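You operate a simulated robot arm through the tools that you are given. There is no shell and no other tool.

You run a simulated robot arm. Do the job below in one go: nothing can be reset, and whatever is moved stays where it is left.

TASK
Put things in order on the top of the folding table. At the end: the yellow peg stands where the green scrubbing brush stood; the stew jar stands on top of the yellow soap dish; the green scrubbing brush stands where the stew jar stood; the white tissue packet (marked "TISSUES") stands on top of the orange soup can; whatever was shut is shut again. Leave all else as you found it, and nothing knocked over.

The check looks at the end state, three seconds after you hand in, the way a careful person would. Anything else that was tipped, shoved, dropped, spilled or broken makes it a failure.

THE ROBOT
A 7-joint arm with a two-finger parallel gripper, fixed in place. Base frame: the origin is at the foot of the arm, x ahead of it, y to its left, z up; the work surface is at about z = 0. Units: mm, degrees, N and s.
With the tool pointing down near the work surface it reaches from about 220 to 580 mm from the base axis. Its first joint turns from -66.0 to 66.0 degrees. Payload 2.5 kg.
Tool frame: the origin (TCP) lies between the finger pads and is the grasp point; the fingertips stand 23 mm ahead of it; z points along the fingers, y is the line along which they close. The gripper opens to 94 mm. The fingers are 38 mm wide and 10 mm thick; the gripper's body (54 by 96 mm) begins 39 mm behind the TCP.
Orientation is that of the tool frame in the base frame, as a unit quaternion [x, y, z, w]. With the fingers straight down and closing along the base's y, the tool's x points along the base's -x, its y along +y and its z along -z.

THE INTERFACE
- The arm moves only by the tool jog_arm. Its argument "increments" is a list of rows, each a list of 7 numbers: the shift along the tool's x, y, z in mm, then the turn, a rotation vector about the tool's x, y, z in degrees, then the gripper command, from -1 (fully open) to 1 (shut), values between in proportion. In form: [[tx, ty, tz, ax, ay, az, fingers], ...]. A call has 1 to 20 rows; each row shifts and turns the commanded pose from where the row before left it, along the tool's axes as they then stand. A row lasts 0.2 s, in which the tool goes at most 50 mm and 8.6 degrees; a call with a longer step from one row to the next is refused whole, and so is a gripper value outside its range. Where a pose cannot be reached the arm comes as near as it can. A force on the tool above 40 N (or 10 N above the force at the start of the call, whichever is more), or a blocked arm, ends the call early, and 0.2 s more pass. Each finger travels about 108 mm/s and halts on what it meets, pressing with about 39 N; the grip force reading is that of the motor and also rises with nothing between the fingers. The clock runs only during rows and for 0.2 s after the last one: add rows that do not move to give the fingers time. It gives the time, the measured TCP pose, the force on the tool (base axes), the opening and the grip force at its end, in the units of the frame above (readings bear some noise), with the torque about the TCP (base axes, N m) and any sound that the robot's microphone picked up, and new pictures: "views" is both (left out), scene, wrist or none.
- Cameras (640 x 400 px; columns grow to the right, rows downward): "scene" is fixed at [129.5, -413.2, 542.7]; the picture's right is [0.74, -0.67, 0.00], its down [-0.39, -0.42, -0.82] and it looks along [0.55, 0.61, -0.57] (base axes); focal length 306 px, centre (320, 200). "wrist" rides on the gripper at [86, 16, -75] in the tool frame; the picture's right is [-0.18, 0.98, 0.00], its down [-0.58, -0.11, -0.81] and it looks along [-0.79, -0.15, 0.59] (tool axes); focal length 243 px, centre (320, 200). There is no depth. A picture from a camera that has moved, and an enlarged one, comes with that camera's place and axes in the base frame and with its lens.
- enlarge(camera, box): a new picture of the part [left, top, right, bottom] of that camera's present view, enlarged. It takes no simulated time.
- job_done(): hands the job in; it is judged then, once.

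Places have to be worked out from the pictures, the camera data and where the tool is seen. Open the gripper and draw the arm clear of the work before you hand the job in, unless the task says otherwise.

The tools are called after ">>>" as name(argument=value, ...) on one line, values as JSON. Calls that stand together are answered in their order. jog_arm: Moves the arm, as the interface text tells. Its arguments: {"type":"object","properties":{"increments":{"type":"array","items":{"type":"array","items":{"type":"number"}}},"views":{"type":"string","enum":["both","scene","wrist","none"]}},"required":["increments"]} The other tools are called the same way: enlarge (camera, box) takes an enlarged picture of a part of a camera's view; job_done () hands the job in.

At the start:

```text
t: 0.0
eef_pos: [435.0, 109.8, 354.0]
orientation: [0.0, 1.0, 0.0, 0.001]
wrist_force: [0.0, -1.1, -0.6]
wrist_torque: [-0.01, 0.01, -0.01]
width: 93.6
grasp_force: 0.0
```

scene: 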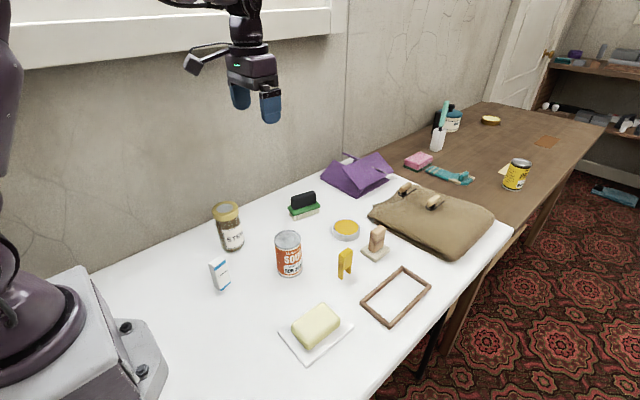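
wrist: 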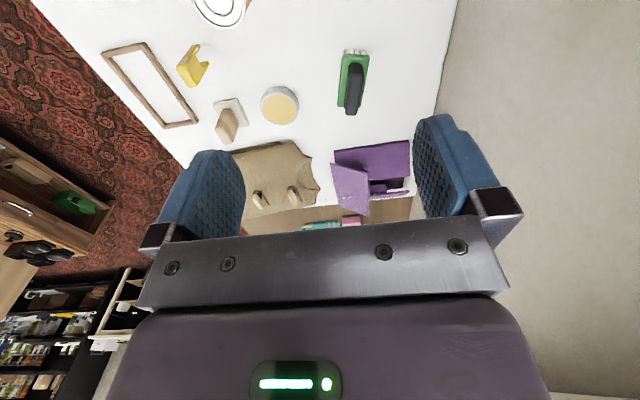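

I'll start by looking closely at the objects on the table before moving anything.

>>> enlarge(camera="scene", box=[180, 170, 340, 300])

>>> enlarge(camera="scene", box=[260, 200, 460, 370])

>>> enlarge(camera="scene", box=[280, 130, 520, 280])

>>> enlarge(camera="wrist", box=[80, 0, 480, 240])

```text
3.08 times, centred on (260, 235) of scene
camera zoom: at [129.5, -413.2, 542.7], right [0.74, -0.67, 0.0], down [-0.39, -0.42, -0.82], along [0.55, 0.61, -0.57], focal length 940 px, centre (505, 92)
```

zoom: 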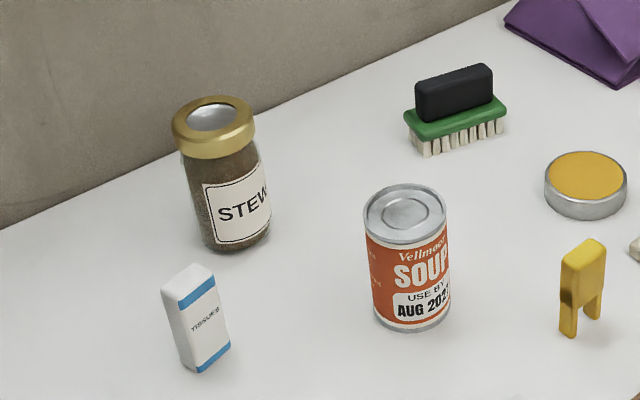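

```text
2.35 times, centred on (360, 285) of scene
camera zoom: at [129.5, -413.2, 542.7], right [0.74, -0.67, 0.0], down [-0.39, -0.42, -0.82], along [0.55, 0.61, -0.57], focal length 719 px, centre (226, 0)
```

zoom: 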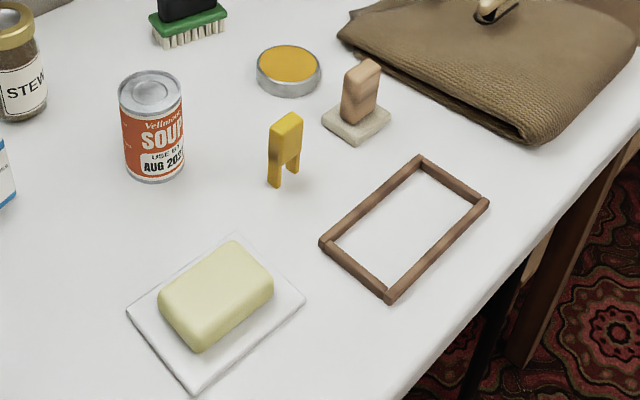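

```text
2.67 times, centred on (400, 205) of scene
camera zoom: at [129.5, -413.2, 542.7], right [0.74, -0.67, 0.0], down [-0.39, -0.42, -0.82], along [0.55, 0.61, -0.57], focal length 815 px, centre (107, 187)
```

zoom: 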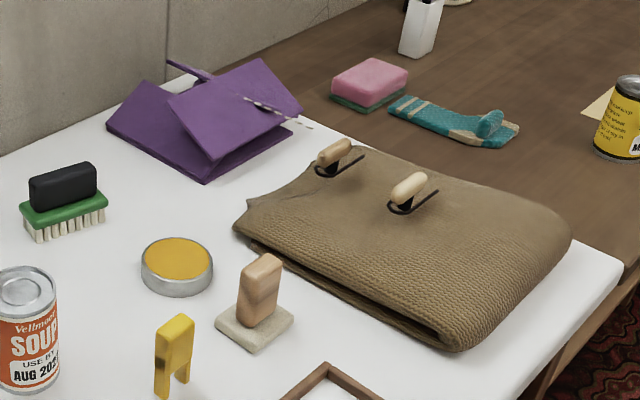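

```text
1.60 times, centred on (280, 120) of wrist
camera zoom: at [348.5, 125.8, 428.5], right [0.18, 0.98, 0.0], down [0.58, -0.11, 0.81], along [0.79, -0.15, -0.59], focal length 388 px, centre (384, 328)
```

zoom: 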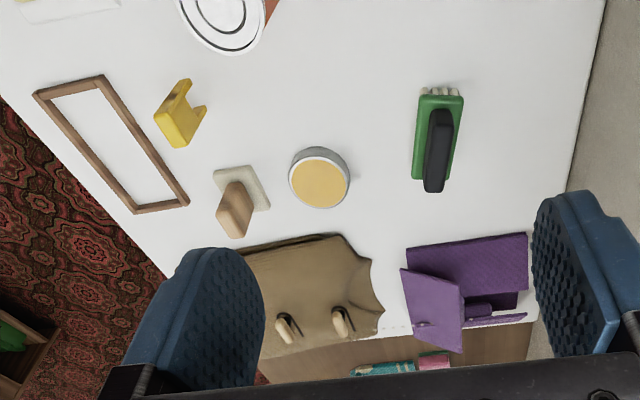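

The objects I'll be handling: jar near (352,164), can (407,-2), tissues (269,61), peg (489,-101), brush (565,135), and soap on its dish (348,-160). I'll move the arm over the soap dish, staying high, for a closer wrist view.

>>> jog_arm(increments=[[20.6, -32.5, 6.75, 0, 0, 0, -1], [20.6, -32.5, 6.75, 0, 0, 0, -1], [20.6, -32.5, 6.75, 0, 0, 0, -1], [20.6, -32.5, 6.75, 0, 0, 0, -1], [20.6, -32.5, 6.75, 0, 0, 0, -1], [20.6, -32.5, 6.75, 0, 0, 0, -1], [20.6, -32.5, 6.75, 0, 0, 0, -1], [20.6, -32.5, 6.75, 0, 0, 0, -1], [0, 0, 0, 0, 0, 0, -1]])

```text
t: 2.0
eef_pos: [268.9, -148.8, 299.0]
orientation: [0.0, 1.0, 0.001, 0.0]
wrist_force: [-0.1, -0.6, 1.0]
wrist_torque: [-0.01, 0.04, -0.02]
width: 93.9
grasp_force: 0.0
camera wrist: at [182.7, -133.0, 373.6], right [0.18, 0.98, 0.0], down [0.58, -0.11, 0.81], along [0.79, -0.15, -0.59], focal length 243 px, centre (320, 200)
```

scene: 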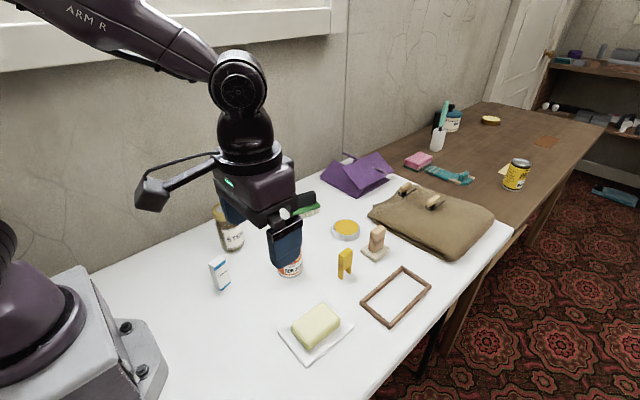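
wrist: 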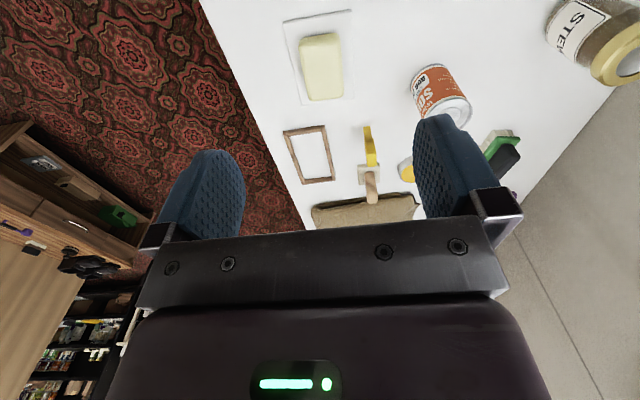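

>>> enlarge(camera="wrist", box=[260, 0, 420, 110])

>>> enlarge(camera="scene", box=[265, 285, 365, 370])

>>> enlarge(camera="scene", box=[310, 190, 410, 275])

```text
3.64 times, centred on (340, 55) of wrist
camera zoom: at [182.7, -133.0, 373.6], right [0.18, 0.98, 0.0], down [0.58, -0.11, 0.81], along [0.79, -0.15, -0.59], focal length 882 px, centre (247, 727)
```

zoom: 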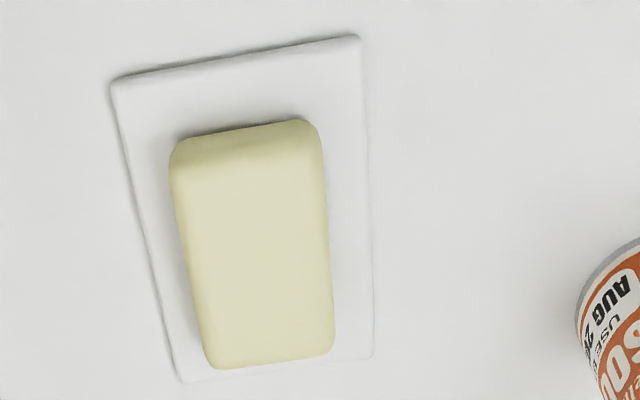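

```text
4.71 times, centred on (315, 328) of scene
camera zoom: at [129.5, -413.2, 542.7], right [0.74, -0.67, 0.0], down [-0.39, -0.42, -0.82], along [0.55, 0.61, -0.57], focal length 1438 px, centre (344, -400)
```

zoom: 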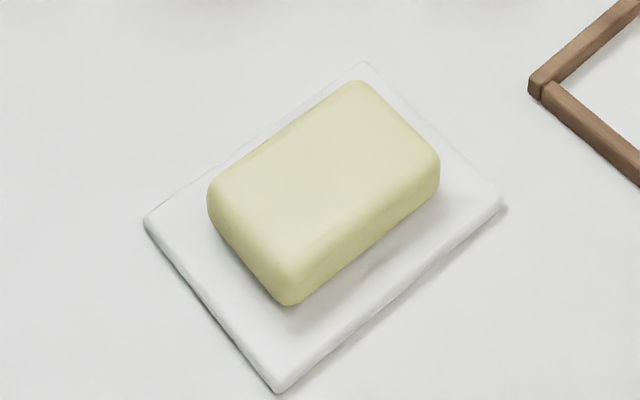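

```text
4.71 times, centred on (360, 232) of scene
camera zoom: at [129.5, -413.2, 542.7], right [0.74, -0.67, 0.0], down [-0.39, -0.42, -0.82], along [0.55, 0.61, -0.57], focal length 1438 px, centre (132, 47)
```

zoom: 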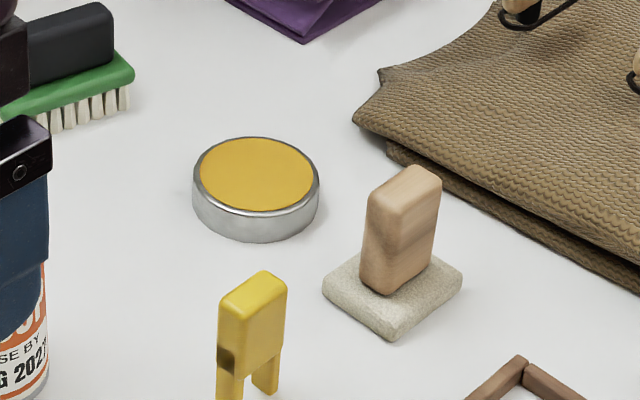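

The soap sits on its white dish centred near (347,-160), with a flat top at about z=32. Next I'll move over the left side to view the jar and tissues from the wrist.

>>> jog_arm(increments=[[4.9, 35.6, 2.7, 0, 0, 0, -1], [4.9, 35.6, 2.7, 0, 0, 0, -1], [4.9, 35.6, 2.7, 0, 0, 0, -1], [4.9, 35.6, 2.7, 0, 0, 0, -1], [4.9, 35.6, 2.7, 0, 0, 0, -1], [4.9, 35.6, 2.7, 0, 0, 0, -1], [4.9, 35.6, 2.7, 0, 0, 0, -1], [0, 0, 0, 0, 0, 0, -1]])

```text
t: 3.8
eef_pos: [234.5, 99.3, 281.0]
orientation: [0.001, 1.0, 0.0, 0.0]
wrist_force: [0.3, -0.5, -0.4]
wrist_torque: [-0.01, -0.03, 0.0]
width: 94.0
grasp_force: 0.1
camera wrist: at [148.3, 115.5, 354.5], right [0.19, 0.98, 0.0], down [0.58, -0.11, 0.81], along [0.79, -0.15, -0.59], focal length 243 px, centre (320, 200)
```

scene: 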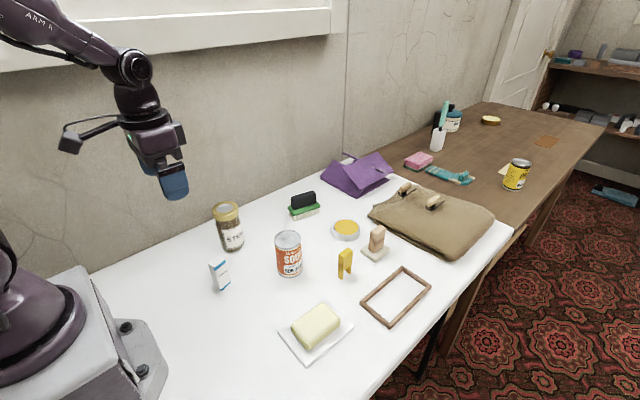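
wrist: 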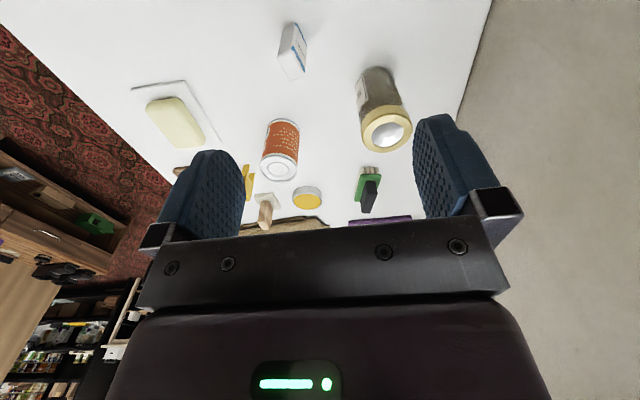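

>>> enlarge(camera="wrist", box=[260, 0, 440, 120])

>>> enlarge(camera="wrist", box=[230, 60, 430, 230])

>>> enlarge(camera="wrist", box=[330, 50, 430, 160])

>>> enlarge(camera="scene", box=[195, 240, 315, 305])

```text
3.33 times, centred on (350, 60) of wrist
camera zoom: at [148.3, 115.5, 354.5], right [0.19, 0.98, 0.0], down [0.58, -0.11, 0.81], along [0.79, -0.15, -0.59], focal length 809 px, centre (220, 667)
```

zoom: 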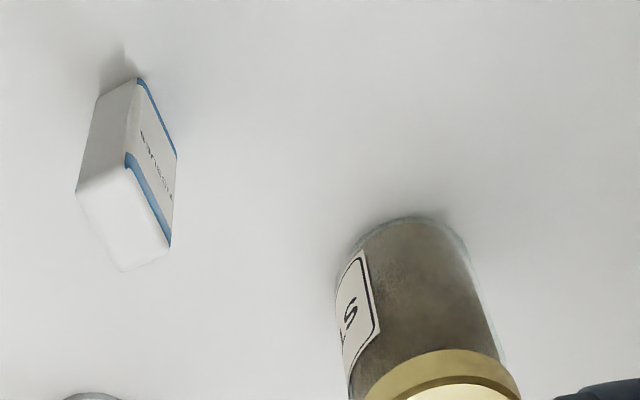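

```text
2.35 times, centred on (330, 145) of wrist
camera zoom: at [148.3, 115.5, 354.5], right [0.19, 0.98, 0.0], down [0.58, -0.11, 0.81], along [0.79, -0.15, -0.59], focal length 571 px, centre (296, 329)
```

zoom: 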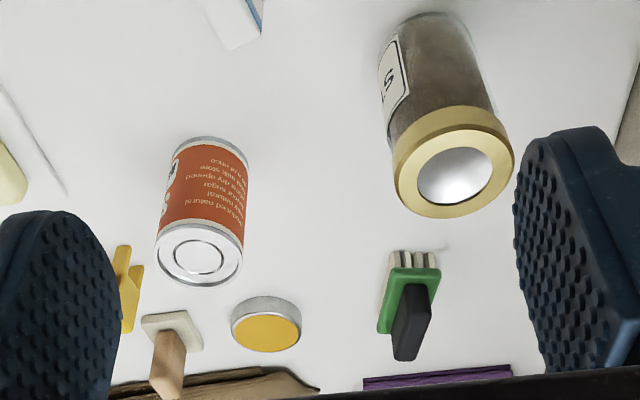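

```text
3.64 times, centred on (380, 105) of wrist
camera zoom: at [148.3, 115.5, 354.5], right [0.19, 0.98, 0.0], down [0.58, -0.11, 0.81], along [0.79, -0.15, -0.59], focal length 882 px, centre (102, 546)
```

zoom: 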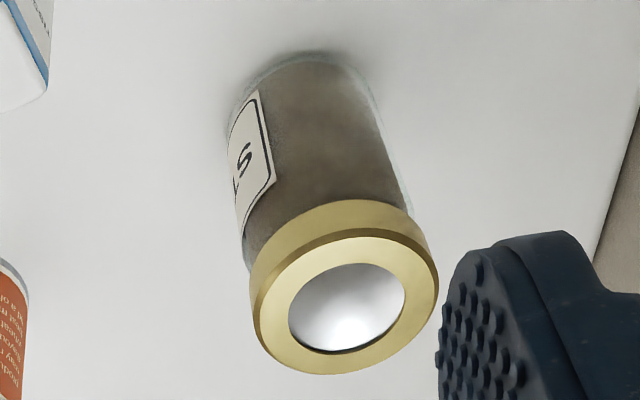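

```text
5.33 times, centred on (255, 272) of scene
camera zoom: at [129.5, -413.2, 542.7], right [0.74, -0.67, 0.0], down [-0.39, -0.42, -0.82], along [0.55, 0.61, -0.57], focal length 1629 px, centre (667, -187)
```

zoom: 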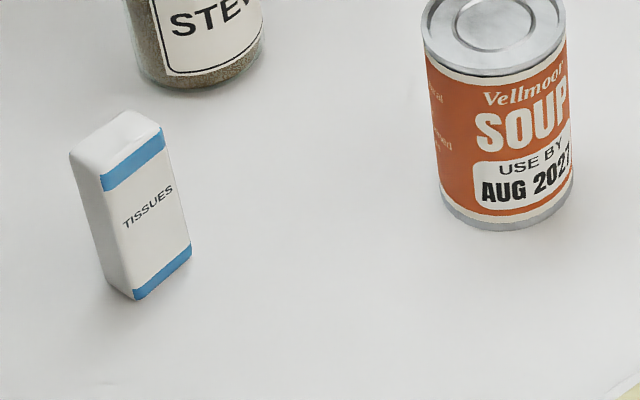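

The jar centre is about (352,162) and it is about 112 mm tall. I'll move above it with open fingers and check alignment.

>>> jog_arm(increments=[[-23.5, 12.6, 20, 0, 0, 0, -1], [-23.5, 12.6, 20, 0, 0, 0, -1], [-23.5, 12.6, 20, 0, 0, 0, -1], [-23.5, 12.6, 20, 0, 0, 0, -1], [-23.5, 12.6, 20, 0, 0, 0, -1], [0, 0, 16, 0, 0, 0, -1], [0, 0, 15, 0, 0, 0, -1], [0, 0, 0, 0, 0, 0, -1]])

```text
t: 5.6
eef_pos: [353.1, 162.6, 150.2]
orientation: [0.0, 1.0, 0.0, 0.0]
wrist_force: [0.7, 0.3, 0.3]
wrist_torque: [0.02, -0.04, -0.01]
width: 93.9
grasp_force: 0.1
camera wrist: at [266.6, 178.2, 224.0], right [0.18, 0.98, 0.0], down [0.58, -0.11, 0.81], along [0.79, -0.15, -0.59], focal length 243 px, centre (320, 200)
```

scene: 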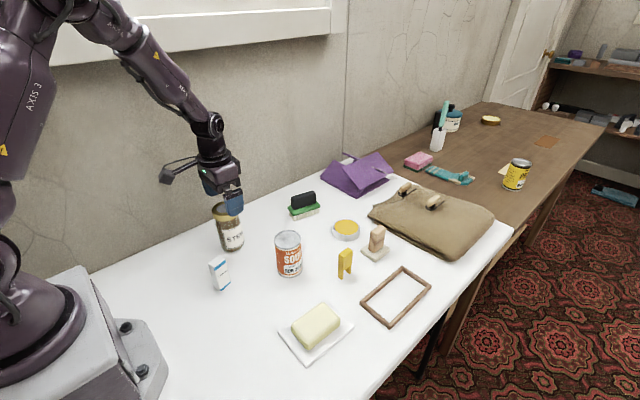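
wrist: 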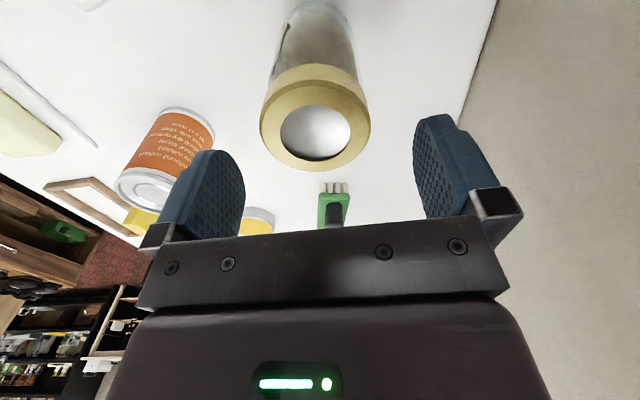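

The jar lies between the fingers, with its lid centre near (353,160). I'll lower to z≈80 and close on it.

>>> jog_arm(increments=[[0, -1.5, 15, 0, 0, 0, -1], [0, 0, 15, 0, 0, 0, -1], [0, 0, 15, 0, 0, 0, -1], [0, 0, 15, 0, 0, 0, -1], [0, 0, 10, 0, 0, 0, -1], [0, 0, 0, 0, 0, 0, -1], [0, 0, 0, 0, 0, 0, 1], [0, 0, 0, 0, 0, 0, 1], [0, 0, 0, 0, 0, 0, 1], [0, 0, 0, 0, 0, 0, 1]])

```text
t: 7.8
eef_pos: [353.1, 160.5, 81.1]
orientation: [0.0, 1.0, 0.0, 0.0]
wrist_force: [-0.1, -0.8, -0.1]
wrist_torque: [-0.02, -0.02, -0.01]
width: 59.6
grasp_force: 39.5
camera wrist: at [266.5, 176.2, 154.2], right [0.18, 0.98, 0.0], down [0.58, -0.11, 0.81], along [0.79, -0.15, -0.59], focal length 243 px, centre (320, 200)
```

scene: 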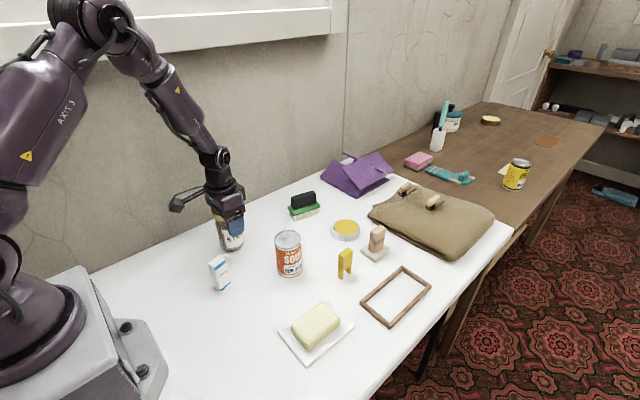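
wrist: 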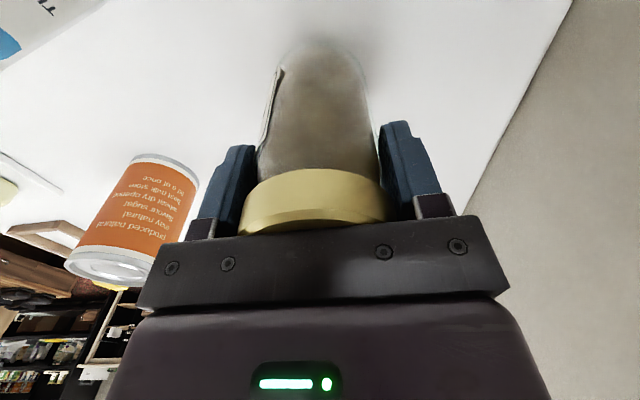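

The jar is held at a width of 59.6 mm. I'll lift straight up to z≈210 and carry it across to above the soap.

>>> jog_arm(increments=[[0, 0, -10, 0, 0, 0, 1], [0, 0, -20, 0, 0, 0, 1], [0, 0, -25, 0, 0, 0, 1], [0, 0, -25, 0, 0, 0, 1], [0, 0, -25, 0, 0, 0, 1], [0, 0, -25, 0, 0, 0, 1], [0.6, -20, 0, 0, 0, 0, 1], [0.6, -30, 0, 0, 0, 0, 1], [0.6, -30, 0, 0, 0, 0, 1], [0.6, -30, 0, 0, 0, 0, 1], [0.6, -30, 0, 0, 0, 0, 1], [0.6, -30, 0, 0, 0, 0, 1], [0.6, -30, 0, 0, 0, 0, 1], [0.6, -30, 0, 0, 0, 0, 1], [0.6, -30, 0, 0, 0, 0, 1], [0.6, -30, 0, 0, 0, 0, 1], [0, -20, 0, 0, 0, 0, 1], [0, -10, 0, 0, 0, 0, 1], [0, 0, 0, 0, 0, 0, 1]])

```text
t: 11.8
eef_pos: [346.2, -160.9, 210.7]
orientation: [0.0, 1.0, 0.0, 0.0]
wrist_force: [0.6, 0.2, -3.8]
wrist_torque: [0.01, 0.01, -0.01]
width: 59.7
grasp_force: 39.1
camera wrist: at [259.9, -143.6, 283.7], right [0.18, 0.98, 0.0], down [0.58, -0.11, 0.81], along [0.79, -0.15, -0.59], focal length 243 px, centre (320, 200)
```

scene: 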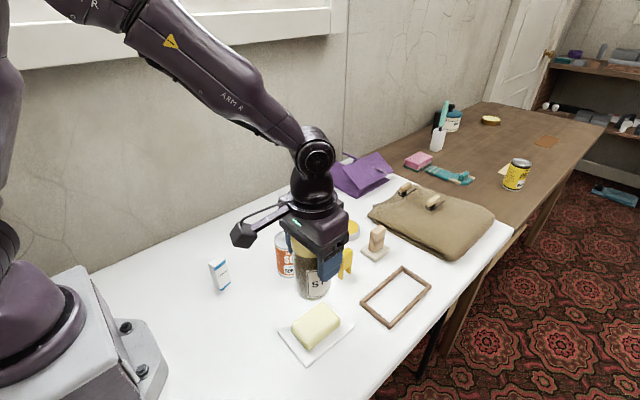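
wrist: 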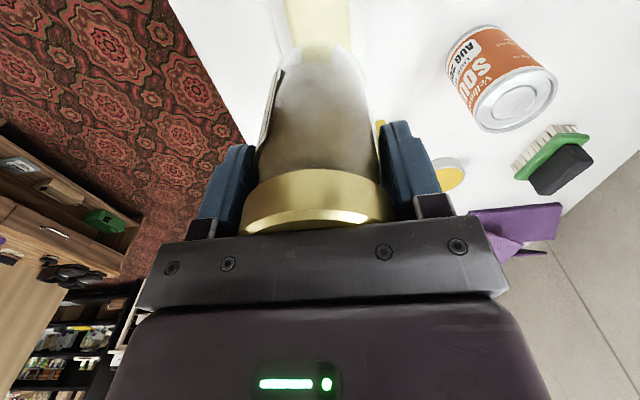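

The jar's bottom hangs at about z=130. I'll lower it to just above the soap and check the scene view.

>>> jog_arm(increments=[[0, 0, 17, 0, 0, 0, 1], [0, 0, 17, 0, 0, 0, 1], [0, 0, 17, 0, 0, 0, 1], [0, 0, 17, 0, 0, 0, 1], [0, 0, 12, 0, 0, 0, 1], [0, 0, 0, 0, 0, 0, 1]], views="scene")

>>> enlarge(camera="scene", box=[260, 240, 380, 370])

>>> enlarge(camera="wrist", box=[230, 0, 430, 130])

```text
t: 13.2
eef_pos: [347.5, -160.3, 128.5]
orientation: [0.0, 1.0, 0.0, -0.001]
wrist_force: [0.2, 0.4, -4.0]
wrist_torque: [0.01, -0.02, 0.03]
width: 59.5
grasp_force: 38.9
```

scene: 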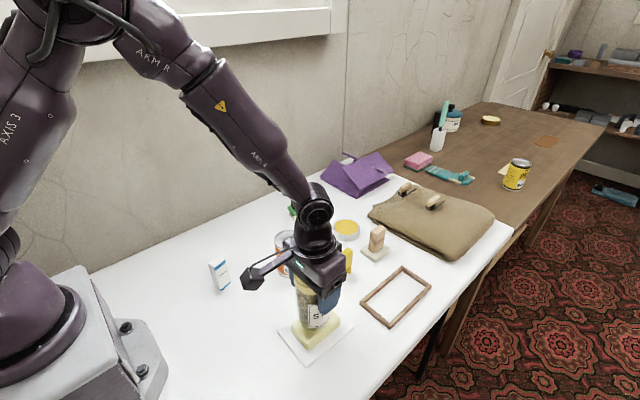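

```text
3.08 times, centred on (320, 305) of scene
camera zoom: at [129.5, -413.2, 542.7], right [0.74, -0.67, 0.0], down [-0.39, -0.42, -0.82], along [0.55, 0.61, -0.57], focal length 940 px, centre (320, -123)
```

zoom: 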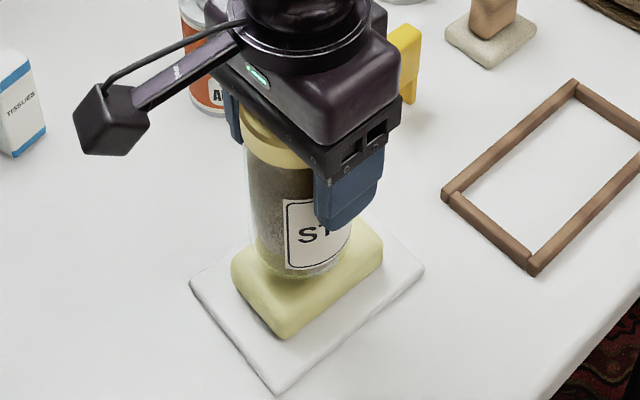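

```text
3.08 times, centred on (330, 65) of wrist
camera zoom: at [260.3, -143.9, 203.7], right [0.18, 0.98, 0.0], down [0.58, -0.11, 0.81], along [0.79, -0.15, -0.59], focal length 746 px, centre (289, 615)
```

zoom: 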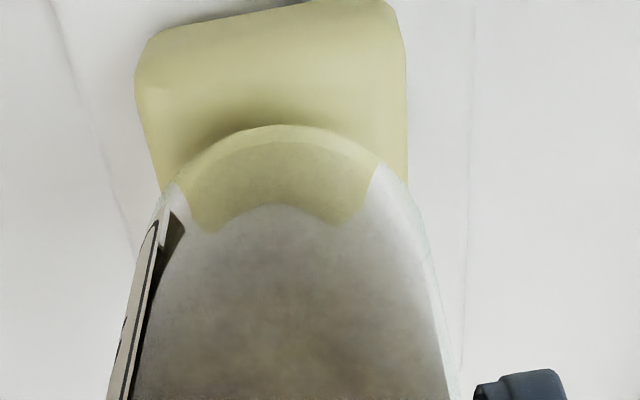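

The jar is about 15 mm above the soap and looks near centre. I'll lower a bit more before judging the centring.

>>> jog_arm(increments=[[0, 0, 4, 0, 0, 0, 1], [0, 0, 4, 0, 0, 0, 1], [0, 0, 0, 0, 0, 0, 1]], views="none")

>>> enlarge(camera="scene", box=[270, 270, 370, 370])

>>> enlarge(camera="wrist", box=[230, 0, 430, 130])

```text
t: 14.0
eef_pos: [346.3, -159.1, 122.2]
orientation: [0.001, 1.0, -0.001, 0.0]
wrist_force: [0.4, 0.4, -3.7]
wrist_torque: [0.04, 0.0, 0.02]
width: 59.5
grasp_force: 39.2
```

```text
4.00 times, centred on (320, 320) of scene
camera zoom: at [129.5, -413.2, 542.7], right [0.74, -0.67, 0.0], down [-0.39, -0.42, -0.82], along [0.55, 0.61, -0.57], focal length 1222 px, centre (320, -280)
```

zoom: 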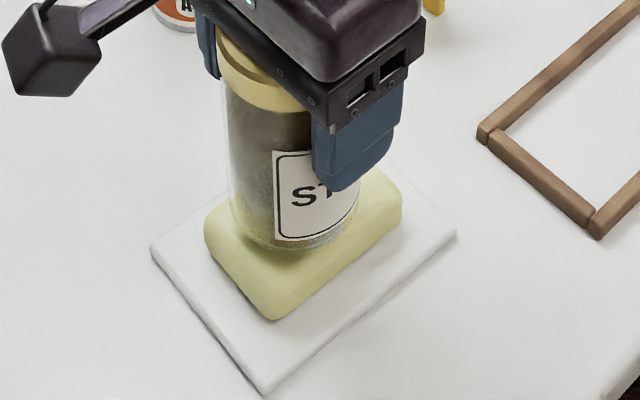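

```text
3.08 times, centred on (330, 65) of wrist
camera zoom: at [260.4, -143.8, 195.9], right [0.18, 0.98, 0.0], down [0.58, -0.11, 0.81], along [0.79, -0.15, -0.59], focal length 746 px, centre (289, 615)
```

zoom: 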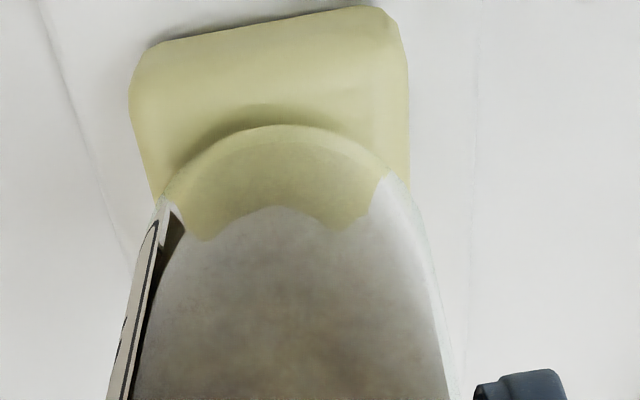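

The jar is well centred on the soap. I'm lowering in 2 mm steps and watching the force for contact.

>>> jog_arm(increments=[[0, 0, 2, 0, 0, 0, 1], [0, 0, 2, 0, 0, 0, 1], [0, 0, 0, 0, 0, 0, 1]], views="none")

>>> jog_arm(increments=[[0, 0, 1.5, 0, 0, 0, 1], [0, 0, 1.5, 0, 0, 0, 1], [0, 0, 0, 0, 0, 0, 1]], views="none")

```text
t: 14.8
eef_pos: [346.8, -160.9, 119.1]
orientation: [0.001, 1.0, 0.0, -0.001]
wrist_force: [-0.4, -1.0, -3.6]
wrist_torque: [0.04, -0.01, -0.05]
width: 59.5
grasp_force: 38.9
```

```text
t: 15.6
eef_pos: [346.4, -159.8, 116.4]
orientation: [0.0, 1.0, 0.0, 0.0]
wrist_force: [-0.5, -0.8, -4.3]
wrist_torque: [-0.01, 0.01, -0.01]
width: 59.6
grasp_force: 38.9
```

There is no contact yet, with the jar bottom at about z=35. I'll keep going in small steps.

>>> jog_arm(increments=[[0, 0, 1, 0, 0, 0, 1], [0, 0, 1, 0, 0, 0, 1], [0, 0, 0, 0, 0, 0, 1]], views="none")

>>> jog_arm(increments=[[0, 0, 1, 0, 0, 0, 1], [0, 0, 1, 0, 0, 0, 1], [0, 0, 0, 0, 0, 0, 1]], views="scene")

>>> enlarge(camera="scene", box=[280, 290, 350, 350])

```text
t: 16.4
eef_pos: [347.2, -159.8, 114.4]
orientation: [0.0, 1.0, -0.001, -0.001]
wrist_force: [-6.1, 1.6, 19.6]
wrist_torque: [0.38, 0.46, 0.06]
width: 59.6
grasp_force: 39.3
```

```text
t: 16.9
eef_pos: [347.7, -160.3, 114.5]
orientation: [0.0, 1.0, 0.0, 0.001]
wrist_force: [-2.3, 1.6, 4.5]
wrist_torque: [0.09, -0.06, 0.05]
width: 59.8
grasp_force: 38.4
stopped in row 2: the force on the tool passed its limit at 43 N (the readings are from after the stop); the commanded pose is now the measured one
```

scene: 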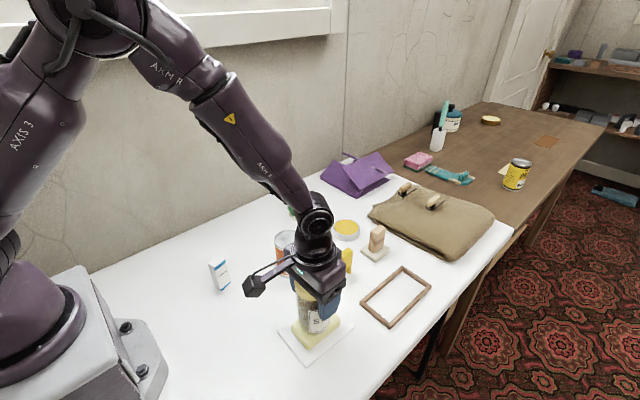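

```text
6.67 times, centred on (315, 320) of scene
camera zoom: at [129.5, -413.2, 542.7], right [0.74, -0.67, 0.0], down [-0.39, -0.42, -0.82], along [0.55, 0.61, -0.57], focal length 2036 px, centre (353, -600)
```

zoom: 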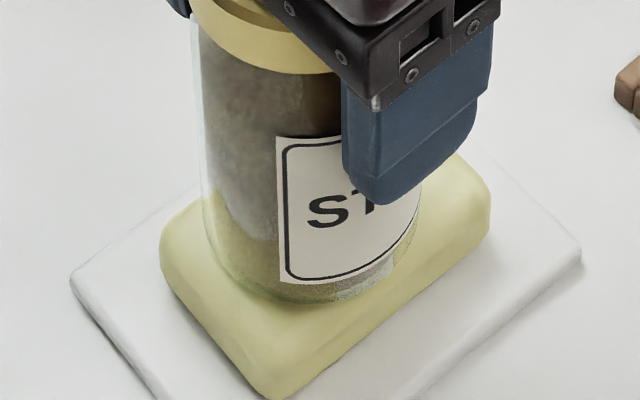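

Contact came at TCP z≈114.5, so the soap top is at about z=33 and the jar is resting upright. I'll open the fingers gradually and rise straight up.

>>> jog_arm(increments=[[0, 0, 0, 0, 0, 0, -0.25], [0, 0, 0, 0, 0, 0, -0.32], [0, 0, 0, 0, 0, 0, -0.4], [0, 0, 0, 0, 0, 0, -0.6], [0, 0, 0, 0, 0, 0, -0.8], [0, 0, 0, 0, 0, 0, -1], [0, 0, 0, 0, 0, 0, -1]])

>>> enlarge(camera="scene", box=[270, 260, 370, 350])

```text
t: 18.5
eef_pos: [348.0, -160.9, 113.7]
orientation: [0.0, 1.0, -0.001, 0.001]
wrist_force: [-1.6, 0.6, 11.8]
wrist_torque: [0.01, 0.07, 0.02]
width: 93.8
grasp_force: 0.2
camera wrist: at [261.0, -143.9, 187.7], right [0.18, 0.98, 0.0], down [0.58, -0.11, 0.81], along [0.79, -0.15, -0.59], focal length 243 px, centre (320, 200)
```

scene: 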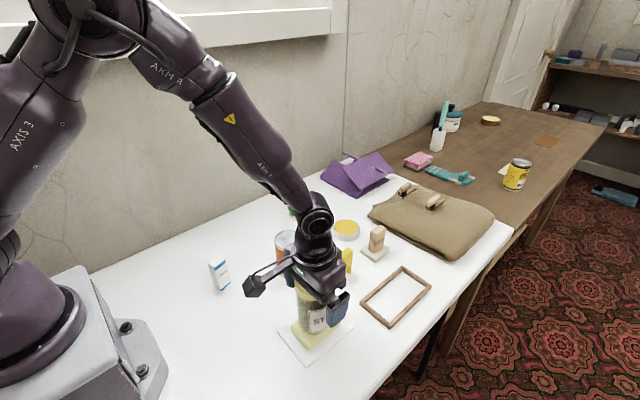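
wrist: 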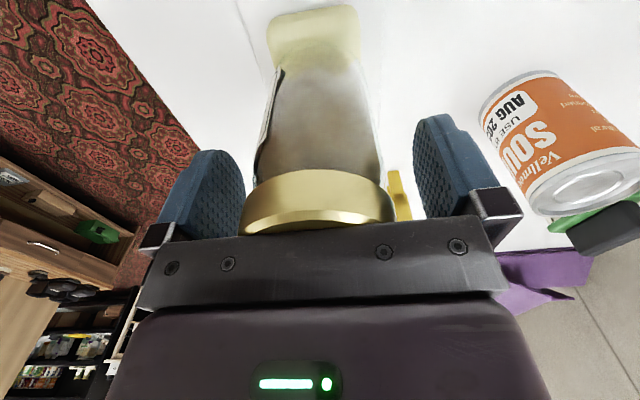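

```text
4.44 times, centred on (320, 305) of scene
camera zoom: at [129.4, -413.2, 542.7], right [0.74, -0.67, 0.0], down [-0.39, -0.42, -0.82], along [0.55, 0.61, -0.57], focal length 1358 px, centre (320, -267)
```

zoom: 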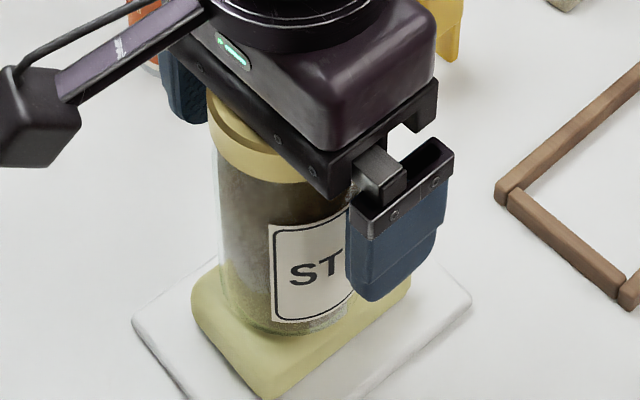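

The fingers are clear, though the palm may be lightly touching the lid. I'll rise straight up, slowly at first.

>>> jog_arm(increments=[[0, 0, -3, 0, 0, 0, -1], [0, 0, -6, 0, 0, 0, -1], [0, 0, -15, 0, 0, 0, -1], [0, 0, -25, 0, 0, 0, -1], [0, 0, -30, 0, 0, 0, -1], [0, 0, -30, 0, 0, 0, -1], [0, 0, 0, 0, 0, 0, -1]])

>>> enlarge(camera="scene", box=[270, 260, 370, 350])

```text
t: 20.1
eef_pos: [347.7, -159.3, 222.7]
orientation: [0.0, 1.0, 0.0, 0.0]
wrist_force: [-0.1, 0.4, 0.2]
wrist_torque: [0.01, 0.0, -0.04]
width: 94.1
grasp_force: 0.0
camera wrist: at [261.3, -143.8, 296.6], right [0.18, 0.98, 0.0], down [0.58, -0.11, 0.81], along [0.79, -0.15, -0.59], focal length 243 px, centre (320, 200)
```

scene: 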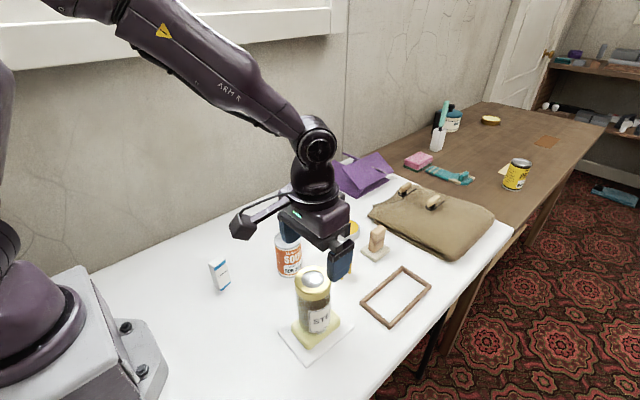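
wrist: 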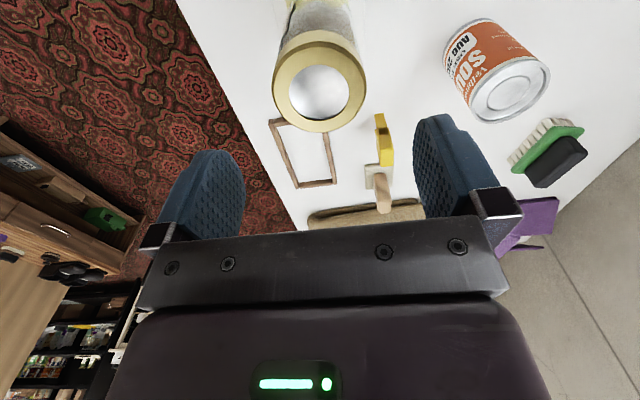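

```text
4.44 times, centred on (320, 305) of scene
camera zoom: at [129.5, -413.2, 542.7], right [0.74, -0.67, 0.0], down [-0.39, -0.42, -0.82], along [0.55, 0.61, -0.57], focal length 1358 px, centre (320, -267)
```

zoom: 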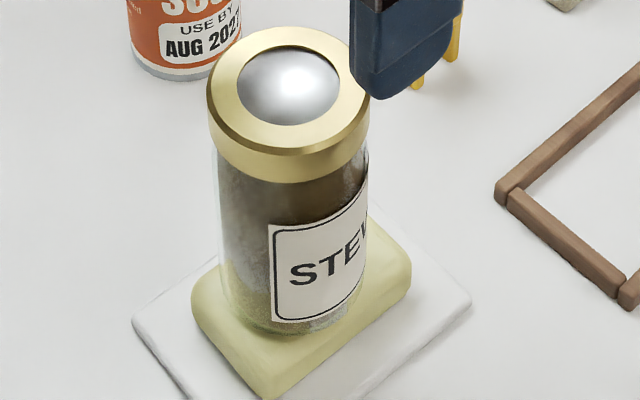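

The jar stands centred on the soap. Next is the brush, so I'll move to a viewing position behind it.

>>> jog_arm(increments=[[-10.3, 34.9, -4.7, 0, 0, 0, -1], [-10.3, 34.9, -4.7, 0, 0, 0, -1], [-10.3, 34.9, -4.7, 0, 0, 0, -1], [-10.3, 34.9, -4.7, 0, 0, 0, -1], [-10.3, 34.9, -4.7, 0, 0, 0, -1], [-10.3, 34.9, -4.7, 0, 0, 0, -1], [-10.3, 34.9, -4.7, 0, 0, 0, -1], [-10.3, 34.9, -4.7, 0, 0, 0, -1], [0, 0, 0, 0, 0, 0, -1]])

>>> enlarge(camera="wrist", box=[180, 0, 440, 200])

>>> enlarge(camera="scene", box=[260, 170, 340, 230])

```text
t: 22.1
eef_pos: [429.6, 120.0, 259.7]
orientation: [0.0, 1.0, 0.0, 0.001]
wrist_force: [-0.1, -0.4, -0.4]
wrist_torque: [0.0, 0.01, 0.03]
width: 93.6
grasp_force: 0.0
camera wrist: at [343.2, 135.9, 333.3], right [0.18, 0.98, 0.0], down [0.58, -0.11, 0.81], along [0.79, -0.15, -0.59], focal length 243 px, centre (320, 200)
```

scene: 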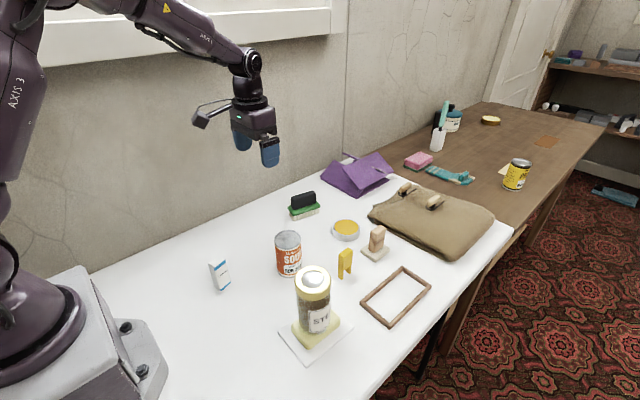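
wrist: 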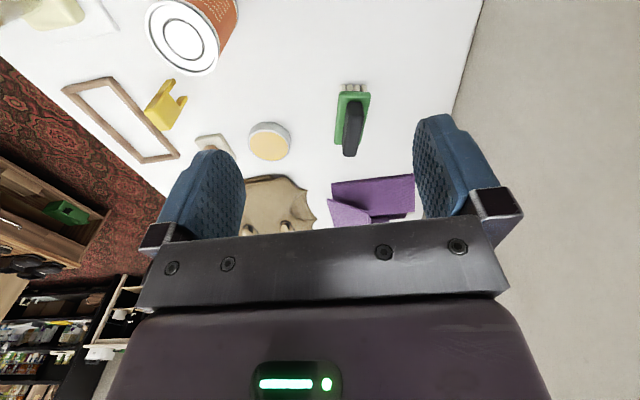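

```text
2.00 times, centred on (310, 100) of wrist
camera zoom: at [343.2, 135.9, 333.3], right [0.18, 0.98, 0.0], down [0.58, -0.11, 0.81], along [0.79, -0.15, -0.59], focal length 485 px, centre (340, 400)
```

zoom: 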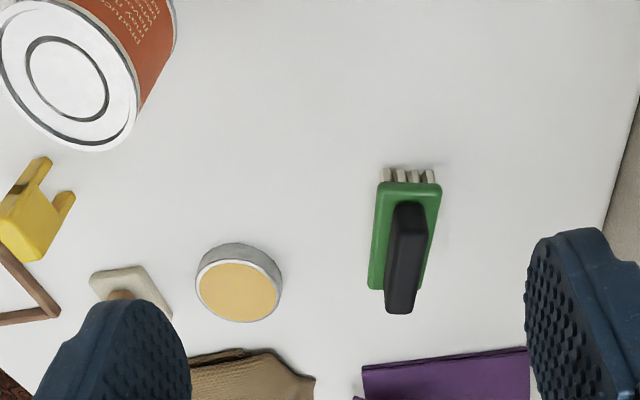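

```text
6.67 times, centred on (300, 200) of scene
camera zoom: at [129.5, -413.2, 542.7], right [0.74, -0.67, 0.0], down [-0.39, -0.42, -0.82], along [0.55, 0.61, -0.57], focal length 2036 px, centre (453, 200)
```

zoom: 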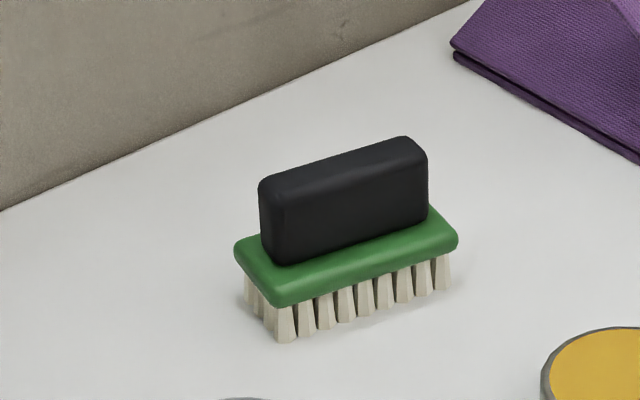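

The brush centre is about (566,138), with its long axis about 13° clockwise of +x and the handle top at about z=70. I'll turn the tool to match and hover over it, taking the handle slightly on the near side because of reach.

>>> jog_arm(increments=[[0, 0, 0, 0, 0, 6.5, -1], [0, 0, 0, 0, 0, 6.5, -1], [-19.9, 8.15, 21.6, 0, 0, 0, -1], [-19.9, 8.15, 21.6, 0, 0, 0, -1], [-19.9, 8.15, 21.6, 0, 0, 0, -1], [-19.9, 8.15, 21.6, 0, 0, 0, -1], [-19.9, 8.15, 21.6, 0, 0, 0, -1], [-19.9, 8.15, 21.6, 0, 0, 0, -1], [0, 0, 0, 0, 0, 0, -1], [0, 0, 0, 0, 0, 0, -1]])

>>> enlarge(camera="wrist", box=[210, 0, 450, 220])

>>> enlarge(camera="scene", box=[260, 150, 360, 230])

```text
t: 24.3
eef_pos: [558.4, 140.4, 129.9]
orientation: [0.114, 0.993, 0.0, 0.001]
wrist_force: [-0.2, -0.5, -0.1]
wrist_torque: [-0.03, 0.0, 0.05]
width: 93.7
grasp_force: 0.1
camera wrist: at [477.3, 175.8, 203.8], right [0.4, 0.92, 0.0], down [0.54, -0.24, 0.81], along [0.74, -0.32, -0.59], focal length 243 px, centre (320, 200)
```

scene: 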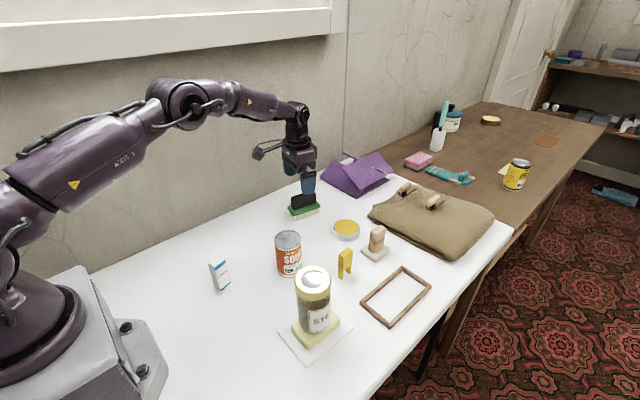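
wrist: 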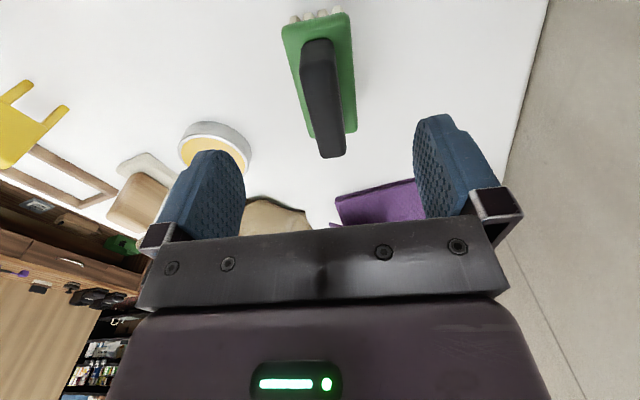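

```text
1.82 times, centred on (330, 110) of wrist
camera zoom: at [477.3, 175.8, 203.8], right [0.4, 0.92, 0.0], down [0.54, -0.24, 0.81], along [0.74, -0.32, -0.59], focal length 441 px, centre (302, 364)
```

zoom: 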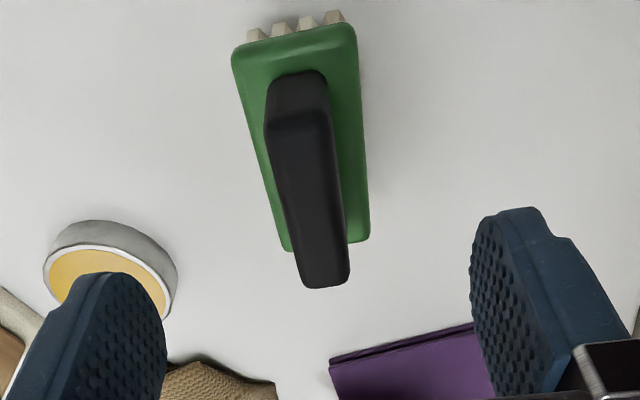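

```text
5.00 times, centred on (310, 190) of scene
camera zoom: at [129.5, -413.2, 542.7], right [0.74, -0.67, 0.0], down [-0.39, -0.42, -0.82], along [0.55, 0.61, -0.57], focal length 1527 px, centre (370, 250)
```

zoom: 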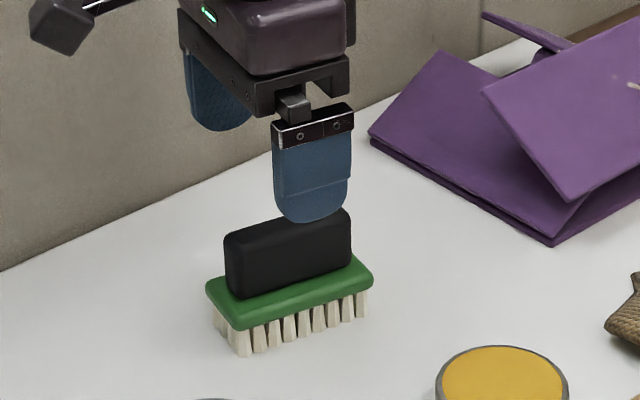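

From above, the handle lies about 3.5 mm to the left of the tool line and 1° further turned. I'll correct that, descend to z≈60, and check the view before closing.

>>> jog_arm(increments=[[0, 3.5, 10, 0, 0, 1.2, -1], [0, 0, 20, 0, 0, 0, -1], [0, 0, 20, 0, 0, 0, -1], [0, 0, 10, 0, 0, 0, -1], [0, 0, 8, 0, 0, 0, -1], [0, 0, 0, 0, 0, 0, -1]])

>>> enlarge(camera="scene", box=[260, 150, 360, 230])

```text
t: 25.7
eef_pos: [557.9, 142.4, 63.4]
orientation: [0.122, 0.992, 0.0, 0.0]
wrist_force: [-0.8, 0.4, 0.3]
wrist_torque: [-0.03, 0.01, 0.01]
width: 94.1
grasp_force: 0.0
camera wrist: at [478.6, 180.8, 136.2], right [0.42, 0.91, 0.0], down [0.54, -0.25, 0.81], along [0.73, -0.34, -0.59], focal length 243 px, centre (320, 200)
```

scene: 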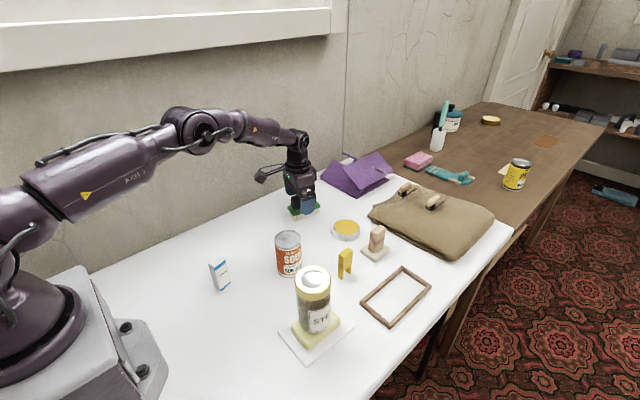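
wrist: 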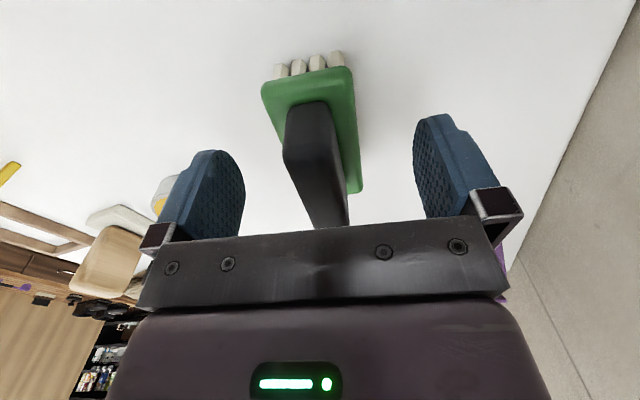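

```text
5.00 times, centred on (310, 190) of scene
camera zoom: at [129.5, -413.2, 542.7], right [0.74, -0.67, 0.0], down [-0.39, -0.42, -0.82], along [0.55, 0.61, -0.57], focal length 1527 px, centre (370, 250)
```

zoom: 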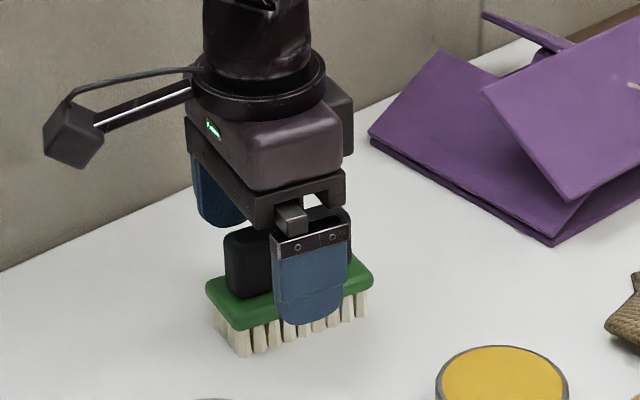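

The fingers straddle the handle above the green plate. I'll lower 3 mm more and close.

>>> jog_arm(increments=[[0, 0, 3, 0, 0, 0, -1], [0, 0, 0, 0, 0, 0, -0.5], [0, 0, 0, 0, 0, 0, 0], [0, 0, 0, 0, 0, 0, 0.3], [0, 0, 0, 0, 0, 0, 0.6], [0, 0, 0, 0, 0, 0, 1], [0, 0, 0, 0, 0, 0, 1], [0, 0, 0, 0, 0, 0, 1]])

>>> enlarge(camera="scene", box=[260, 150, 360, 230])

```text
t: 27.5
eef_pos: [557.9, 144.5, 59.6]
orientation: [0.123, 0.992, 0.0, 0.001]
wrist_force: [0.4, -0.7, 0.4]
wrist_torque: [-0.06, -0.03, -0.05]
width: 21.3
grasp_force: 39.1
camera wrist: at [478.5, 180.8, 133.5], right [0.42, 0.91, 0.0], down [0.54, -0.25, 0.81], along [0.73, -0.34, -0.59], focal length 243 px, centre (320, 200)
```

scene: 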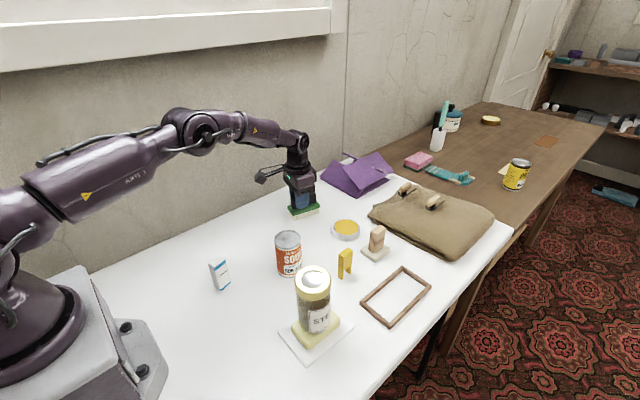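
wrist: 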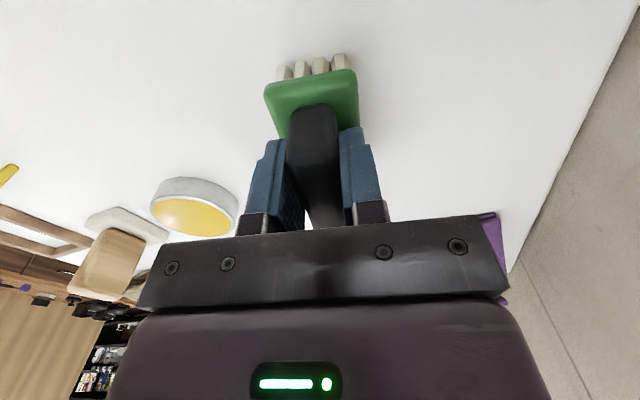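

```text
5.00 times, centred on (310, 190) of scene
camera zoom: at [129.5, -413.2, 542.7], right [0.74, -0.67, 0.0], down [-0.39, -0.42, -0.82], along [0.55, 0.61, -0.57], focal length 1527 px, centre (370, 250)
```

zoom: 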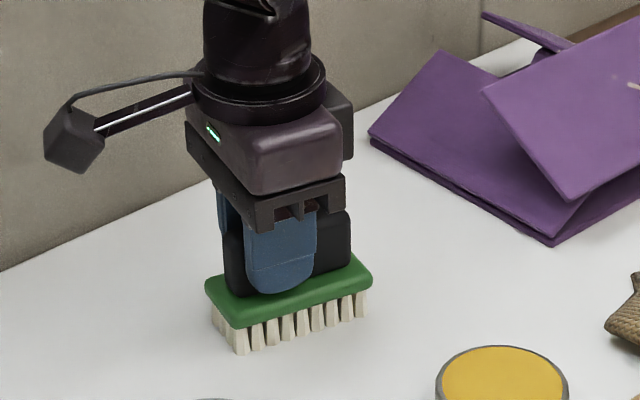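

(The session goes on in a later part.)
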